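You operate a simulated robot arm through the tools that you are given. There is no shell and no other tool. Be economical: measure what you need, move in short steps, check, and stop when the job is done.

You run a simulated robot arm. Do the job below in one go: nothing can be reset, and whatever is moved stays where it is left.

Task
Take the flange from the top of the bench and put it on the pane on the top of the bench.
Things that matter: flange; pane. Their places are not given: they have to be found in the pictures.

It is judged by the outcome, as a careful person would: the job done as asked, and still so three seconds after it is handed in. It fails if anything else is knocked over, pushed out of place, dropped, spilled or broken.

Robot
A 7-joint arm with a two-finger parallel gripper, fixed in place. Base frame: the origin is at the foot of the arm, x ahead of it, y to its left, z up; the work surface is at about z = 0. Lengths are in mm, angles in degrees, forces in N, time in s.
With the tool pointing down near the work surface it reaches from about 240 to 620 mm from the base axis. Its first joint turns from -66.0 to 66.0 degrees. Payload 2.6 kg.
Tool frame: the origin (TCP) lies between the finger pads and is the grasp point; the fingertips stand 30 mm ahead of it; z points along the fingers, y is the line along which they close. The gripper opens to 94 mm. The fingers are 28 mm wide and 10 mm thick; the gripper's body (50 by 96 mm) begins 55 mm behind the TCP.
Orientation is that of the tool frame in the base frame, as a unit quaternion [w, x, y, z]. With the fingers straight down and closing along the base's y, the tool's x points along the base's -x, its y along +y and its z along -z.

Tools
- The arm moves only by the tool play_rows. Its argument "series" is a list of rows, each a list of 4 numbers: the shift along the base's x, y, z in mm, then the turn about the base's z in degrees. In form: [[dx, dy, dz, twist], ...]. A call has 1 to 20 rows; each row shifts and turns the commanded pose from where the row before left it. "claw" is the finger opening in mm, from 0 to 94, set as the call begins (left out, the last holds). A row lasts 0.2 s, in which the tool goes at most 50 mm and 8.6 degrees; a call with a longer step from one row to the next is refused whole, and so is a gripper value outside its range. A pose out of reach is approached as far as the arm can. The call stops where the force on the tool passes 40 N (or 10 N more than at its start, if that is more) or the arm is blocked; 0.2 s more then pass. The fingers move at their own pace (about 72 mm/s each) and stop on an object; they squeeze with about 42 N. The grip force told is the motor's: it shows also when the fingers shut on nothing. Time passes only in rows, and 0.2 s behind the last, so rows that do not move let the fingers close. The reply holds the time, the measured pose of the TCP, the force on the tool along the base axes, the opening and the grip force, in the units named above and with some noise, and new pictures: "views" is both (left out), scene, wrist or none.
- Cameras (640 x 400 px; columns grow to the right, rows downward): "scene" is fixed at [50.7, 447.6, 566.3]; the picture's right is [-0.59, -0.81, 0.00], its down [-0.46, 0.33, -0.82] and it looks along [0.67, -0.49, -0.57] (base axes); focal length 354 px, centre (320, 200). "wrist" rides on the gripper at [76, 14, -103] in the tool frame; the picture's right is [-0.18, 0.98, 0.00], its down [-0.75, -0.14, -0.64] and it looks along [-0.63, -0.12, 0.77] (tool axes); focal length 243 px, centre (320, 200).
- point_at(camera, pixels): there is no depth. For up to 12 entries [column, row, z] of the newest picture of that camera ("zoom" is the newest enlarged one), the place [x, y] in the base frame at which the ray of that pixel passes the height z, good to about 2 mm. The clock stands still meanwhile.
- inspect(camera, box): a new picture of the part [left, top, right, bottom] of that camera's present view, enlarged. The clock stands still meanwhile.
- hand_in(): hands the job in; it is judged then, once.

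Go step by step. Measure first, check grasps and placings, and put right what went wrong. The budget is 60 turns and 200 pictures, counting those below and the enlarged ones. Unless the task says otherwise, let go and move clear before handing in, and close with one line.

The tools are called after "Emit:" by a JSON object that holds its "name" and its "arguments". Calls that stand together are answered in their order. play_rows: Moves the arm, as the interface text tells. Its arguments: {"type":"object","properties":{"series":{"type":"array","items":{"type":"array","items":{"type":"number"}}},"claw":{"type":"number"},"views":{"type":"string","enum":["both","scene","wrist","none"]}},"required":["series"]} The other tools are called the same way: point_at (camera, pixels) gives the place at which the rays of pixels pass given heights; inspect (camera, box) takes an enlarged picture of a part of a camera's view; hand_in () hands the job in.

At the start:

```text
clock: 0.0
position: [459.0, 63.1, 254.5]
tool_rot: [0.0, -0.001, 1.0, 0.0]
contact_force: [-0.4, -0.2, 0.0]
finger_gap: 94.0
grip_force: 0.2
```

scene: 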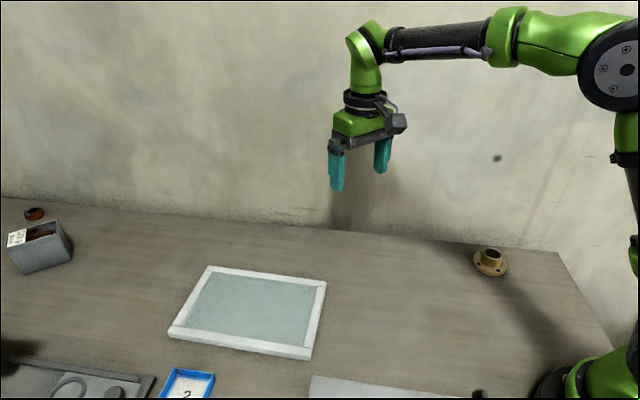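
wrist: 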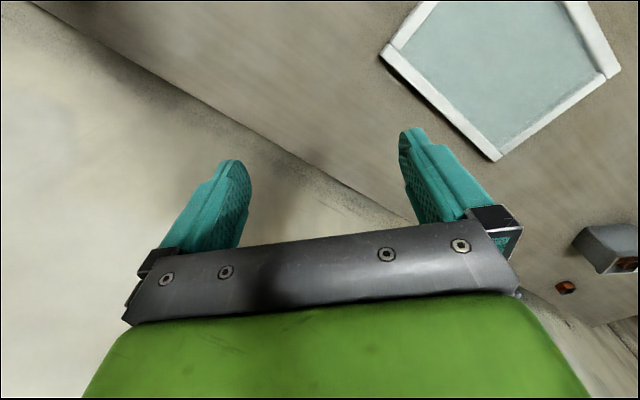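

The scene shows the flange near (490,262) and the framed pane around (250,310). I'll enlarge both and measure them.

Emit:
{"name": "inspect", "arguments": {"camera": "scene", "box": [450, 230, 530, 290]}}

Emit:
{"name": "inspect", "arguments": {"camera": "scene", "box": [150, 250, 340, 370]}}

Emit:
{"name": "point_at", "arguments": {"camera": "scene", "pixels": [[490, 265, 0], [472, 263, 5], [508, 266, 5], [493, 254, 30], [208, 267, 12], [327, 282, 12], [309, 358, 12], [168, 332, 12], [248, 308, 8]]}}

```text
6.67 times, centred on (490, 260) of scene
```

zoom: 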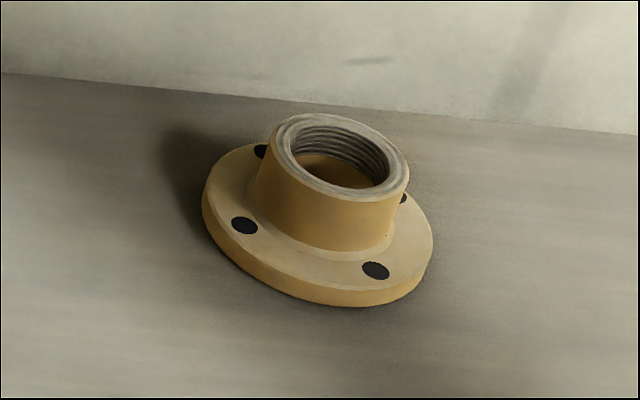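

```text
3.33 times, centred on (245, 310) of scene
```

zoom: 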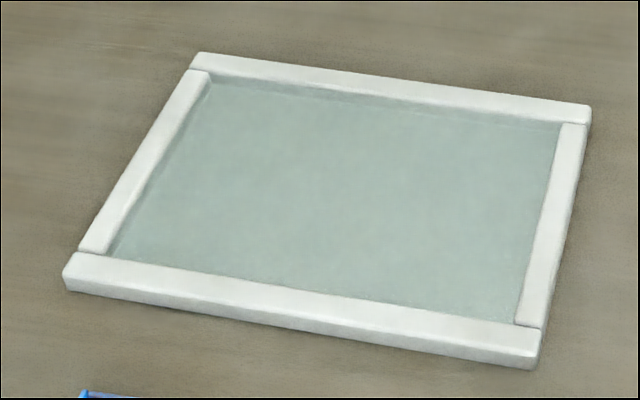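

```text
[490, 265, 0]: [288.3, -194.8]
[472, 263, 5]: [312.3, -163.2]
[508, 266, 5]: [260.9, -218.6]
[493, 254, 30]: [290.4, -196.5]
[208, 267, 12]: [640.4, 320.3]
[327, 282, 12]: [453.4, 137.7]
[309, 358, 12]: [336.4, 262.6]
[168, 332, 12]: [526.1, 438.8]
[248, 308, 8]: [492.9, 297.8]
```

The flange is a roughly 78 mm disc with a hub about 50 mm wide and 40 mm high. I'll measure the wall line behind it and the glass more closely, and use this zoom for the pane's inner corners.

Emit:
{"name": "point_at", "arguments": {"camera": "scene", "pixels": [[450, 241, 0], [530, 250, 0], [493.4, 253.4, 40], [489.7, 263.3, 9], [487.4, 252, 40], [485.5, 249, 40], [511.5, 259, 40]]}}

Emit:
{"name": "point_at", "arguments": {"camera": "zoom", "pixels": [[208, 90, 6], [558, 128, 6], [515, 322, 6], [110, 258, 6], [340, 200, 6], [530, 370, 0], [64, 290, 0], [540, 330, 15], [64, 268, 15], [190, 60, 15]]}}

```text
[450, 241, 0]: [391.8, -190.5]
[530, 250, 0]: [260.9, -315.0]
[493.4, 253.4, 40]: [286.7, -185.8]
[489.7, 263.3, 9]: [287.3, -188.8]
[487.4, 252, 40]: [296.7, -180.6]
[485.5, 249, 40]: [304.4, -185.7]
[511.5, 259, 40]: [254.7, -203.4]
```

```text
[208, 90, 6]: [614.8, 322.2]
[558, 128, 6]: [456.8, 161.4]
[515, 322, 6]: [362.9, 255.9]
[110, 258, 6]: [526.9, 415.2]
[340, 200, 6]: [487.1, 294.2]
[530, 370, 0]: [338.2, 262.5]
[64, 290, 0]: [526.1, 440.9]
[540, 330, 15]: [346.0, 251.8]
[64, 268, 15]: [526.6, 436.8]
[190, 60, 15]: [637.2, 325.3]
```

The hub's centre is about (287,-187), with its top near z=40. The wall line runs at about 44° and is about 75 mm behind it, so I'll twist -46.4° to close the fingers along the wall, and move above the flange.

Emit:
{"name": "play_rows", "arguments": {"series": [[-17.2, -25, -10, -4.64], [-17.2, -25, -10, -4.64], [-17.2, -25, -10, -4.64], [-17.2, -25, -10, -4.64], [-17.2, -25, -10, -4.64], [-17.2, -25, -10, -4.64], [-17.2, -25, -10, -4.64], [-17.2, -25, -10, -4.64], [-17.2, -25, -10, -4.64], [-17.2, -25, -10, -4.64], [0, 0, 0, 0]], "claw": 94}}

```text
clock: 2.4
position: [288.1, -186.4, 155.4]
tool_rot: [0.0, 0.394, 0.919, 0.0]
contact_force: [0.2, 0.9, -0.5]
finger_gap: 94.1
grip_force: 0.0
```

scene: 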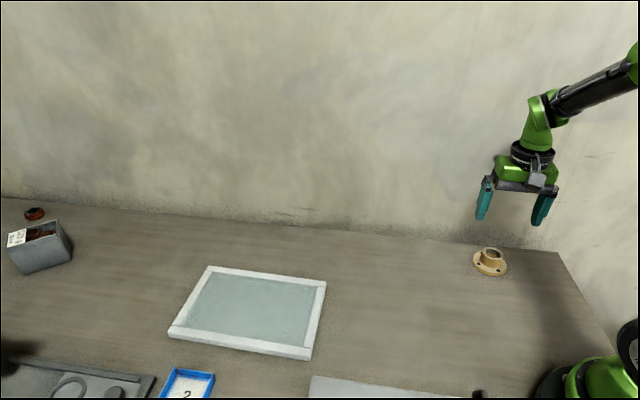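
wrist: 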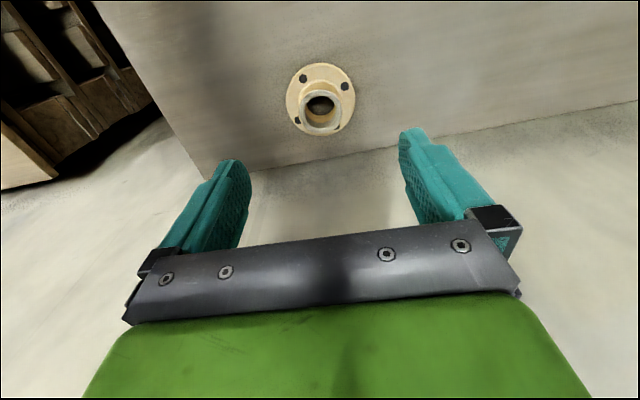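

The flange shows in the wrist view at (320,100), between the fingers. I'll check its centre and the hub shape from here.

Emit:
{"name": "inspect", "arguments": {"camera": "wrist", "box": [260, 50, 380, 150]}}

Emit:
{"name": "point_at", "arguments": {"camera": "wrist", "pixels": [[319, 99, 9], [287, 95, 9], [354, 95, 9], [321, 63, 9], [321, 116, 40], [300, 116, 40], [342, 116, 40], [322, 92, 40], [322, 134, 40]]}}

```text
4.00 times, centred on (320, 100) of wrist
```

zoom: 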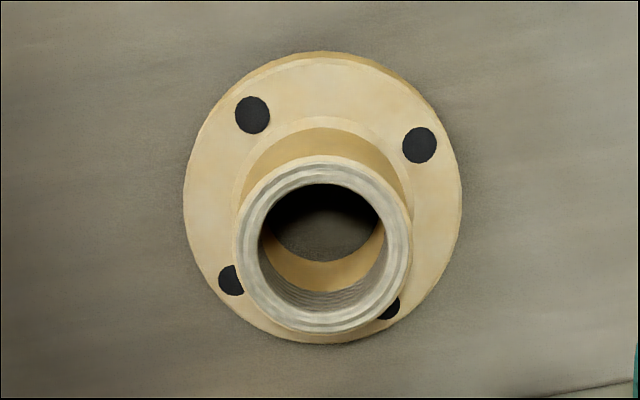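

```text
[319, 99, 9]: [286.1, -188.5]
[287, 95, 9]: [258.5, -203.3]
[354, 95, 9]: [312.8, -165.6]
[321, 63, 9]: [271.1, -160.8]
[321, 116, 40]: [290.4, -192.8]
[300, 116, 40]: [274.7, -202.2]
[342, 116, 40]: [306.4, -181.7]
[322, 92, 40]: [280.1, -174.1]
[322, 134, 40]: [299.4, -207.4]
```

The hub is round. I'll get the centres of the hub and disc from the zoom at several heights to fix the hub's height.

Emit:
{"name": "point_at", "arguments": {"camera": "zoom", "pixels": [[323, 244, 25], [323, 244, 30], [323, 244, 35], [322, 200, 8], [183, 195, 8], [462, 205, 8], [237, 244, 30], [411, 244, 30]]}}

Emit:
{"name": "point_at", "arguments": {"camera": "scene", "pixels": [[493.4, 253.4, 25], [493.4, 253.4, 30], [493.4, 253.4, 35], [489.7, 263.3, 8]]}}

```text
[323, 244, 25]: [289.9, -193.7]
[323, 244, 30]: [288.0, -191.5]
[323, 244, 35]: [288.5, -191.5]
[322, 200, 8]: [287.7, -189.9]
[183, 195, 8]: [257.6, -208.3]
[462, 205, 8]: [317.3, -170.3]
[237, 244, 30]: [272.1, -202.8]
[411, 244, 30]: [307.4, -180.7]
```

```text
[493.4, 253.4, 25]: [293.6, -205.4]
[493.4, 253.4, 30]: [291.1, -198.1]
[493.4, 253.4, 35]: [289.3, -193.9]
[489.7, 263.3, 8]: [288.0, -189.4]
```

The centre agrees at about (288,-190.5), with the hub about 41 mm wide and its top near z≈37. I'll descend to TCP z≈44 so the tips stay above the disc.

Emit:
{"name": "play_rows", "arguments": {"series": [[0, -4, -20, 0], [0, 0, -25, 0], [0, 0, -25, 0], [0, 0, -20, 0], [0, 0, -12, 0], [0, 0, -9, 0], [0, 0, 0, 0]], "claw": 80}}

Emit:
{"name": "inspect", "arguments": {"camera": "scene", "box": [450, 215, 546, 275]}}

```text
clock: 4.0
position: [287.3, -192.9, 42.2]
tool_rot: [0.001, 0.393, 0.92, 0.0]
contact_force: [0.2, -0.6, 0.4]
finger_gap: 80.0
grip_force: 0.1
```

scene: 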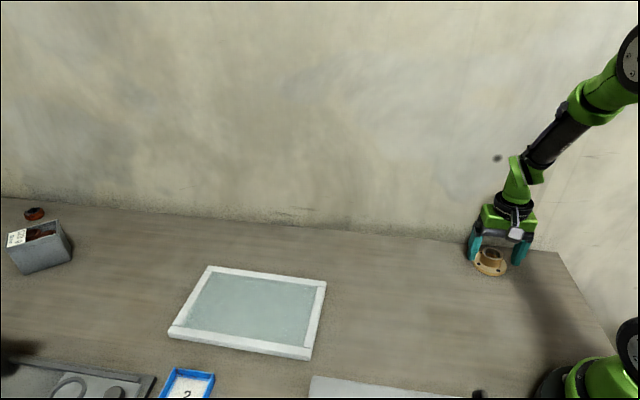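
wrist: 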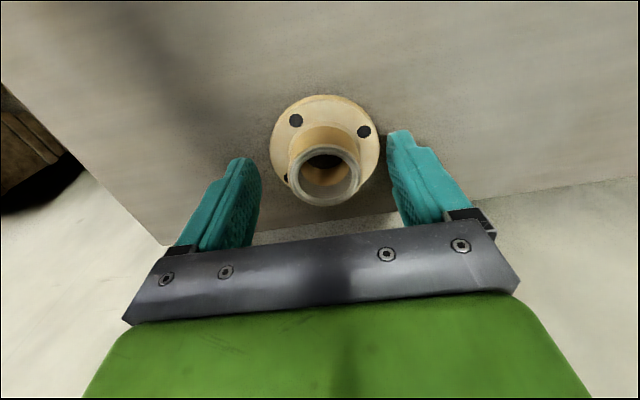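

```text
6.67 times, centred on (498, 245) of scene
```

zoom: 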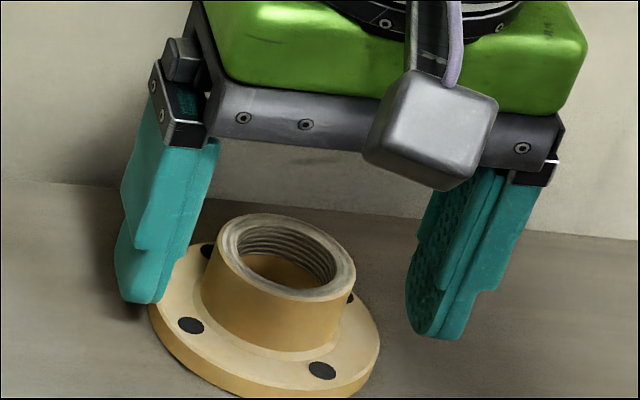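

The fingers straddle the hub, but the scene zoom makes it look off-centre, so I'll re-measure the hub from the wrist camera.

Emit:
{"name": "inspect", "arguments": {"camera": "wrist", "box": [220, 80, 444, 220]}}

Emit:
{"name": "point_at", "arguments": {"camera": "wrist", "pixels": [[325, 176, 37], [325, 147, 8], [270, 148, 8], [381, 146, 8], [288, 176, 37], [362, 176, 37]]}}

Emit:
{"name": "point_at", "arguments": {"camera": "scene", "pixels": [[470, 260.5, 12], [515, 265.5, 12]]}}

```text
2.86 times, centred on (332, 150) of wrist
```

zoom: 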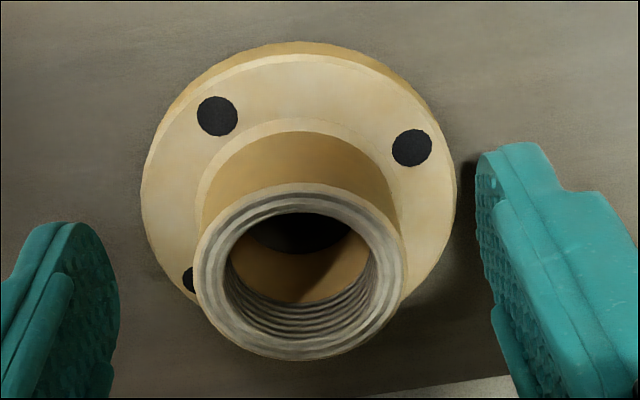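

```text
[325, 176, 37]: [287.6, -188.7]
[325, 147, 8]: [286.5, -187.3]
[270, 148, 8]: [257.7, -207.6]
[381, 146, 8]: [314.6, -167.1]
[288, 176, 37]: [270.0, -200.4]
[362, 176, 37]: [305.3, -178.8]
```

```text
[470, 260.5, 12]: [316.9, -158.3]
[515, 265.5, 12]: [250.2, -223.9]
```

The hub centre is about (287,-188.5) and the tool is about 4 mm nearer the wall, so I'll shift +3.5 in y and close.

Emit:
{"name": "play_rows", "arguments": {"series": [[0, 3.5, 0, 0], [0, 0, 0, 0], [0, 0, 0, 0], [0, 0, 0, 0]], "claw": 80, "views": "none"}}

Emit:
{"name": "play_rows", "arguments": {"series": [[0, 0, 0, 0], [0, 0, 0, 0], [0, 0, 0, 0], [0, 0, 0, 0]], "claw": 30}}

```text
clock: 5.0
position: [288.4, -188.5, 44.3]
tool_rot: [0.0, 0.394, 0.919, 0.0]
contact_force: [0.1, -0.3, -0.2]
finger_gap: 80.0
grip_force: 0.1
```

```text
clock: 6.0
position: [288.7, -189.3, 43.5]
tool_rot: [0.001, 0.393, 0.92, -0.001]
contact_force: [0.4, 1.8, 0.3]
finger_gap: 41.2
grip_force: 42.2
```

scene: 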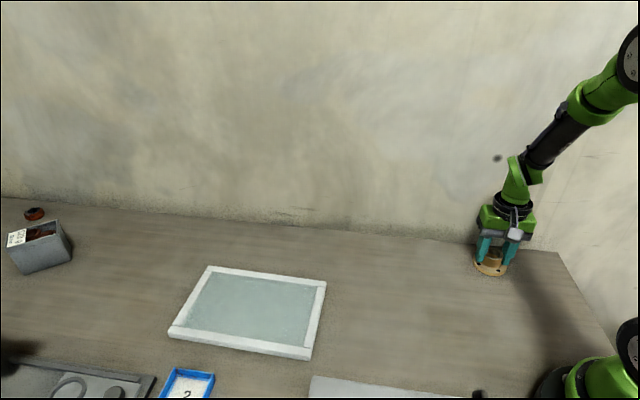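
wrist: 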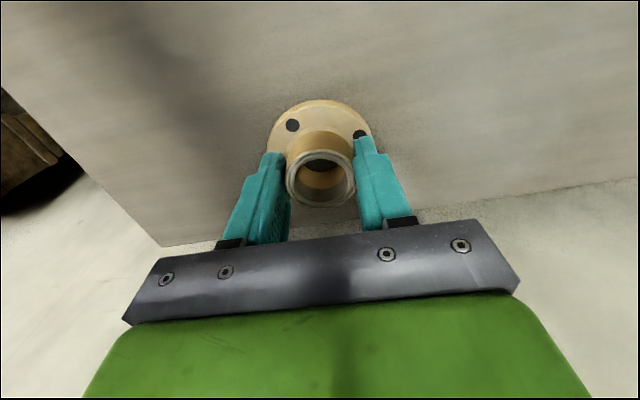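

The fingers stopped at 41.2 mm with 42 N, which matches the hub. I'll lift straight up and check.

Emit:
{"name": "play_rows", "arguments": {"series": [[0, 0, 10, 0], [0, 0, 20, 0], [0, 0, 30, 0], [0, 0, 30, 0], [0, 0, 16, 0], [0, 0, 0, 0]]}}

```text
clock: 7.4
position: [289.1, -188.9, 149.8]
tool_rot: [0.0, 0.393, 0.92, -0.001]
contact_force: [-0.1, 0.3, -3.0]
finger_gap: 40.8
grip_force: 41.9
```

scene: 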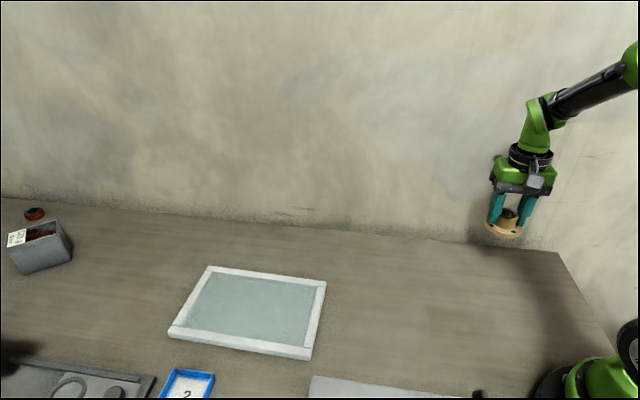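
wrist: 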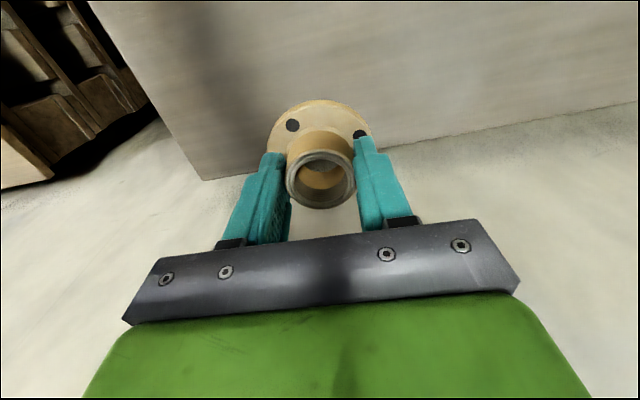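

The flange is held (about 3 N of load, gap 40.8). I'll carry it at z≈150 to above the glass centre, about (490,289), while turning the tool back.

Emit:
{"name": "play_rows", "arguments": {"series": [[6, 15, 0, 2], [12.6, 29.8, 0, 2.96], [12.6, 29.8, 0, 2.96], [12.6, 29.8, 0, 2.96], [12.6, 29.8, 0, 2.96], [12.6, 29.8, 0, 2.96], [12.6, 29.8, 0, 2.96], [12.6, 29.8, 0, 2.96], [12.6, 29.8, 0, 2.96], [12.6, 29.8, 0, 2.96], [12.6, 29.8, 0, 2.96], [12.6, 29.8, 0, 2.96], [12.6, 29.8, 0, 2.96], [12.6, 29.8, 0, 2.96], [12.6, 29.8, 0, 2.96], [12.6, 29.8, 0, 2.96], [6, 15, 0, 0], [0, 0, 0, 0]]}}

```text
clock: 11.2
position: [488.3, 287.1, 151.6]
tool_rot: [0.0, -0.001, 1.0, 0.0]
contact_force: [-0.3, 0.0, -3.9]
finger_gap: 41.0
grip_force: 41.9
```

scene: 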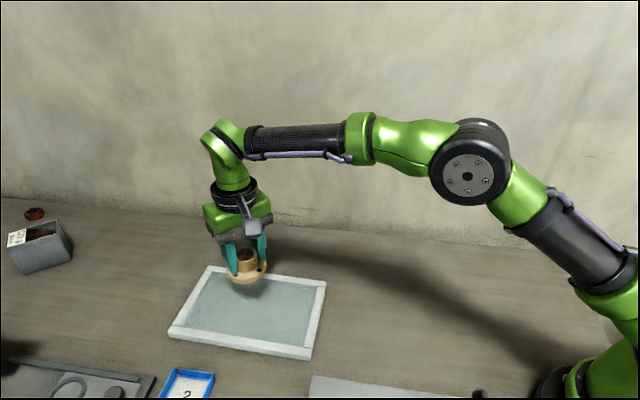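
wrist: 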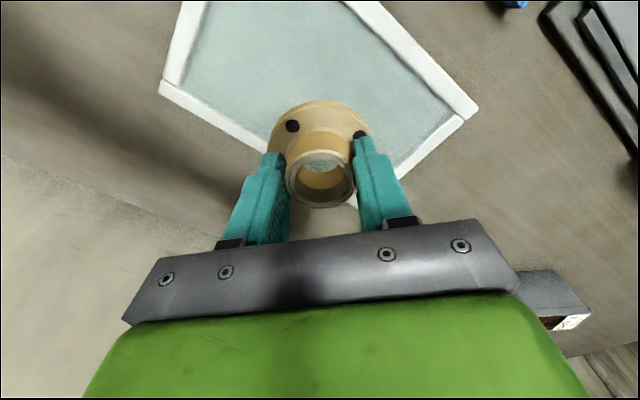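

The flange is over the glass. I'll descend to TCP z≈64, which puts the flange's underside at about 20, and check.

Emit:
{"name": "play_rows", "arguments": {"series": [[0, 0, -20, 0], [0, 0, -25, 0], [0, 0, -20, 0], [0, 0, -12, 0], [0, 0, -10, 0], [0, 0, 0, 0]], "views": "scene"}}

Emit:
{"name": "inspect", "arguments": {"camera": "scene", "box": [160, 250, 336, 360]}}

```text
clock: 12.6
position: [489.0, 289.3, 63.1]
tool_rot: [0.0, -0.001, 1.0, 0.001]
contact_force: [-0.6, -0.3, -3.5]
finger_gap: 41.2
grip_force: 42.3
```

scene: 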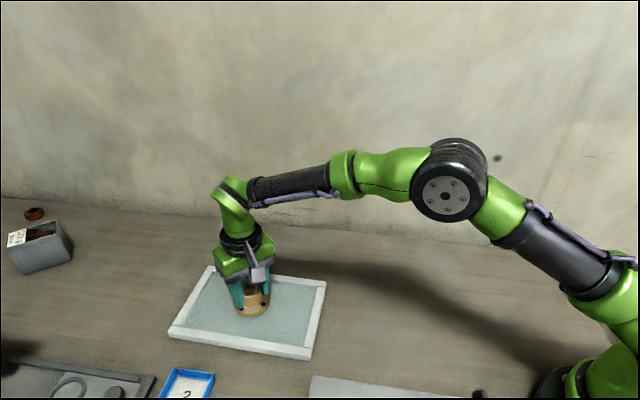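

```text
3.64 times, centred on (248, 305) of scene
```

zoom: 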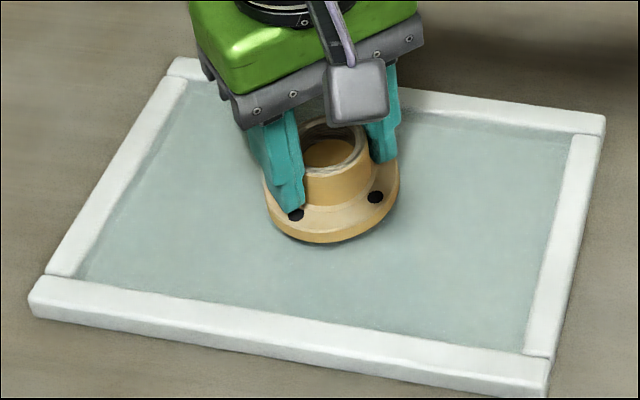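

The flange hangs near the glass centre, clear of the frame. I'll lower it in small steps and watch the vertical force.

Emit:
{"name": "play_rows", "arguments": {"series": [[0, 0, -3, 0], [0, 0, -3, 0], [0, 0, -1, 0], [0, 0, 0, 0]], "views": "none"}}

Emit:
{"name": "play_rows", "arguments": {"series": [[0, 0, -1, 0], [0, 0, -1, 0], [0, 0, 0, 0]], "views": "none"}}

Emit:
{"name": "inspect", "arguments": {"camera": "scene", "box": [200, 265, 296, 325]}}

```text
clock: 13.6
position: [490.0, 289.6, 59.3]
tool_rot: [0.003, 0.0, 1.0, 0.002]
contact_force: [-11.7, -6.5, 34.1]
finger_gap: 41.0
grip_force: 41.7
```

```text
clock: 14.4
position: [489.4, 289.9, 58.9]
tool_rot: [0.005, -0.001, 1.0, 0.004]
contact_force: [-5.2, -0.9, 34.1]
finger_gap: 41.1
grip_force: 42.3
```

```text
6.67 times, centred on (248, 295) of scene
```

zoom: 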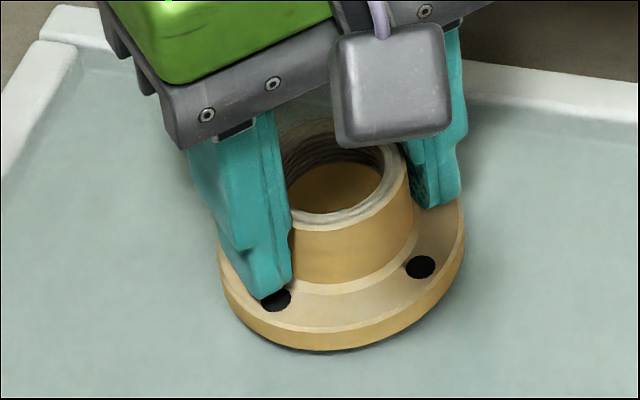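

The force is now +34 N, so the flange is resting on the glass at about z=15 and I've pressed too far. I'll back off a little before releasing.

Emit:
{"name": "play_rows", "arguments": {"series": [[0, 0, 1, 0], [0, 0, 1, 0], [0, 0, 0, 0]], "views": "none"}}

```text
clock: 15.2
position: [491.1, 289.5, 57.9]
tool_rot: [0.004, -0.001, 1.0, 0.0]
contact_force: [7.2, 3.7, 17.9]
finger_gap: 41.2
grip_force: 42.7
```

Emit:
{"name": "play_rows", "arguments": {"series": [[0, 0, 1, 0], [0, 0, 0, 0]], "views": "none"}}

```text
clock: 15.8
position: [488.9, 288.1, 58.9]
tool_rot: [0.002, -0.001, 1.0, 0.0]
contact_force: [5.0, 3.9, 14.9]
finger_gap: 41.2
grip_force: 41.6
```

The force has dropped to 15 N but is still pressing down. I'll back off another small step.

Emit:
{"name": "play_rows", "arguments": {"series": [[0, 0, 0.8, 0], [0, 0, 0, 0]], "views": "none"}}

```text
clock: 16.4
position: [487.9, 287.8, 58.5]
tool_rot: [0.0, 0.0, 1.0, 0.0]
contact_force: [6.3, 0.2, 11.7]
finger_gap: 41.2
grip_force: 41.8
```

Emit:
{"name": "play_rows", "arguments": {"series": [[0, 0, 0.8, 0], [0, 0, 0, 0]]}}

Emit:
{"name": "inspect", "arguments": {"camera": "scene", "box": [200, 265, 296, 325]}}

```text
clock: 17.0
position: [488.1, 287.9, 58.7]
tool_rot: [0.0, 0.0, 1.0, 0.0]
contact_force: [3.1, 0.2, 6.1]
finger_gap: 41.0
grip_force: 41.7
```

scene: 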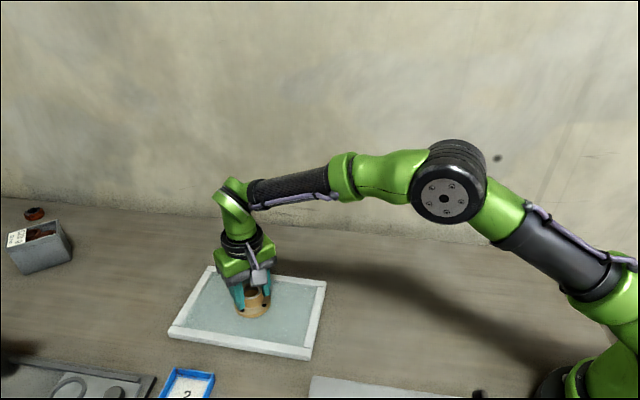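
wrist: 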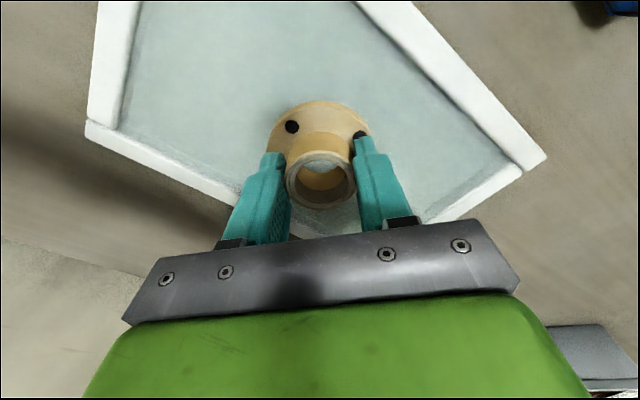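

```text
6.67 times, centred on (248, 295) of scene
```

zoom: 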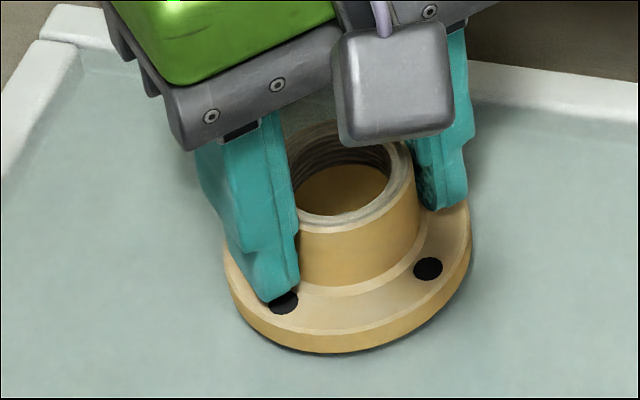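

The flange sits flat on the glass with only a light 6 N load and level tool. I'll open the fingers modestly and hold.

Emit:
{"name": "play_rows", "arguments": {"series": [[0, 0, 0, 0], [0, 0, 0, 0], [0, 0, 0, 0]], "claw": 70, "views": "none"}}

Emit:
{"name": "play_rows", "arguments": {"series": [[0, 0, 10, 0], [0, 0, 20, 0], [0, 0, 30, 0], [0, 0, 30, 0], [-5, -20, 30, 0], [-10, -40, 10, 0], [-10, -40, 0, 0], [-10, -40, 0, 0], [0, 0, 0, 0]], "views": "scene"}}

Emit:
{"name": "inspect", "arguments": {"camera": "scene", "box": [150, 250, 342, 370]}}

```text
clock: 17.8
position: [488.6, 287.6, 59.0]
tool_rot: [0.0, 0.0, 1.0, 0.0]
contact_force: [0.4, 0.4, 0.5]
finger_gap: 70.0
grip_force: 0.0
```

```text
clock: 19.8
position: [453.9, 145.2, 189.9]
tool_rot: [0.0, -0.001, 1.0, 0.0]
contact_force: [0.0, -0.4, -1.0]
finger_gap: 70.2
grip_force: 0.1
```

scene: 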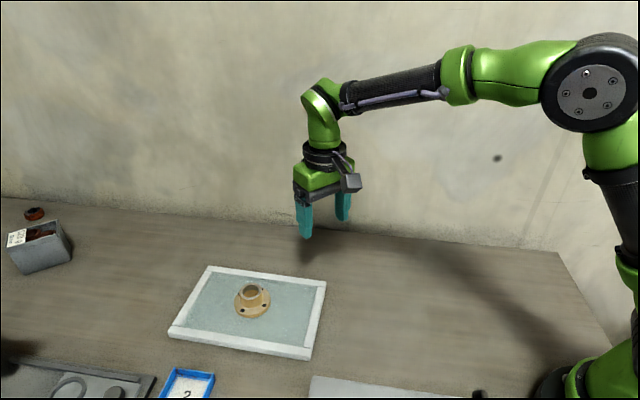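

```text
3.33 times, centred on (246, 310) of scene
```

zoom: 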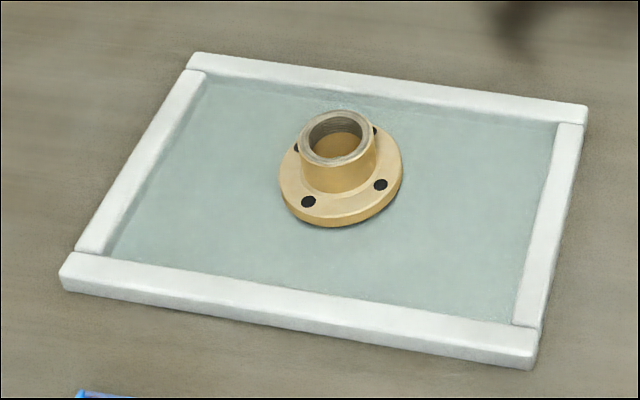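

The flange stands flat at (252,300) on the glass, the pane hasn't moved, and the arm is clear, so I'm handing in.

Emit:
{"name": "hand_in", "arguments": {}}

```text
The job is handed in.
```

The flange is resting flat near the middle of the pane, and nothing else was disturbed. While lowering it I briefly pressed on the glass with about 34 N, then eased off to 6 N before letting go. The last pictures showed no damage.
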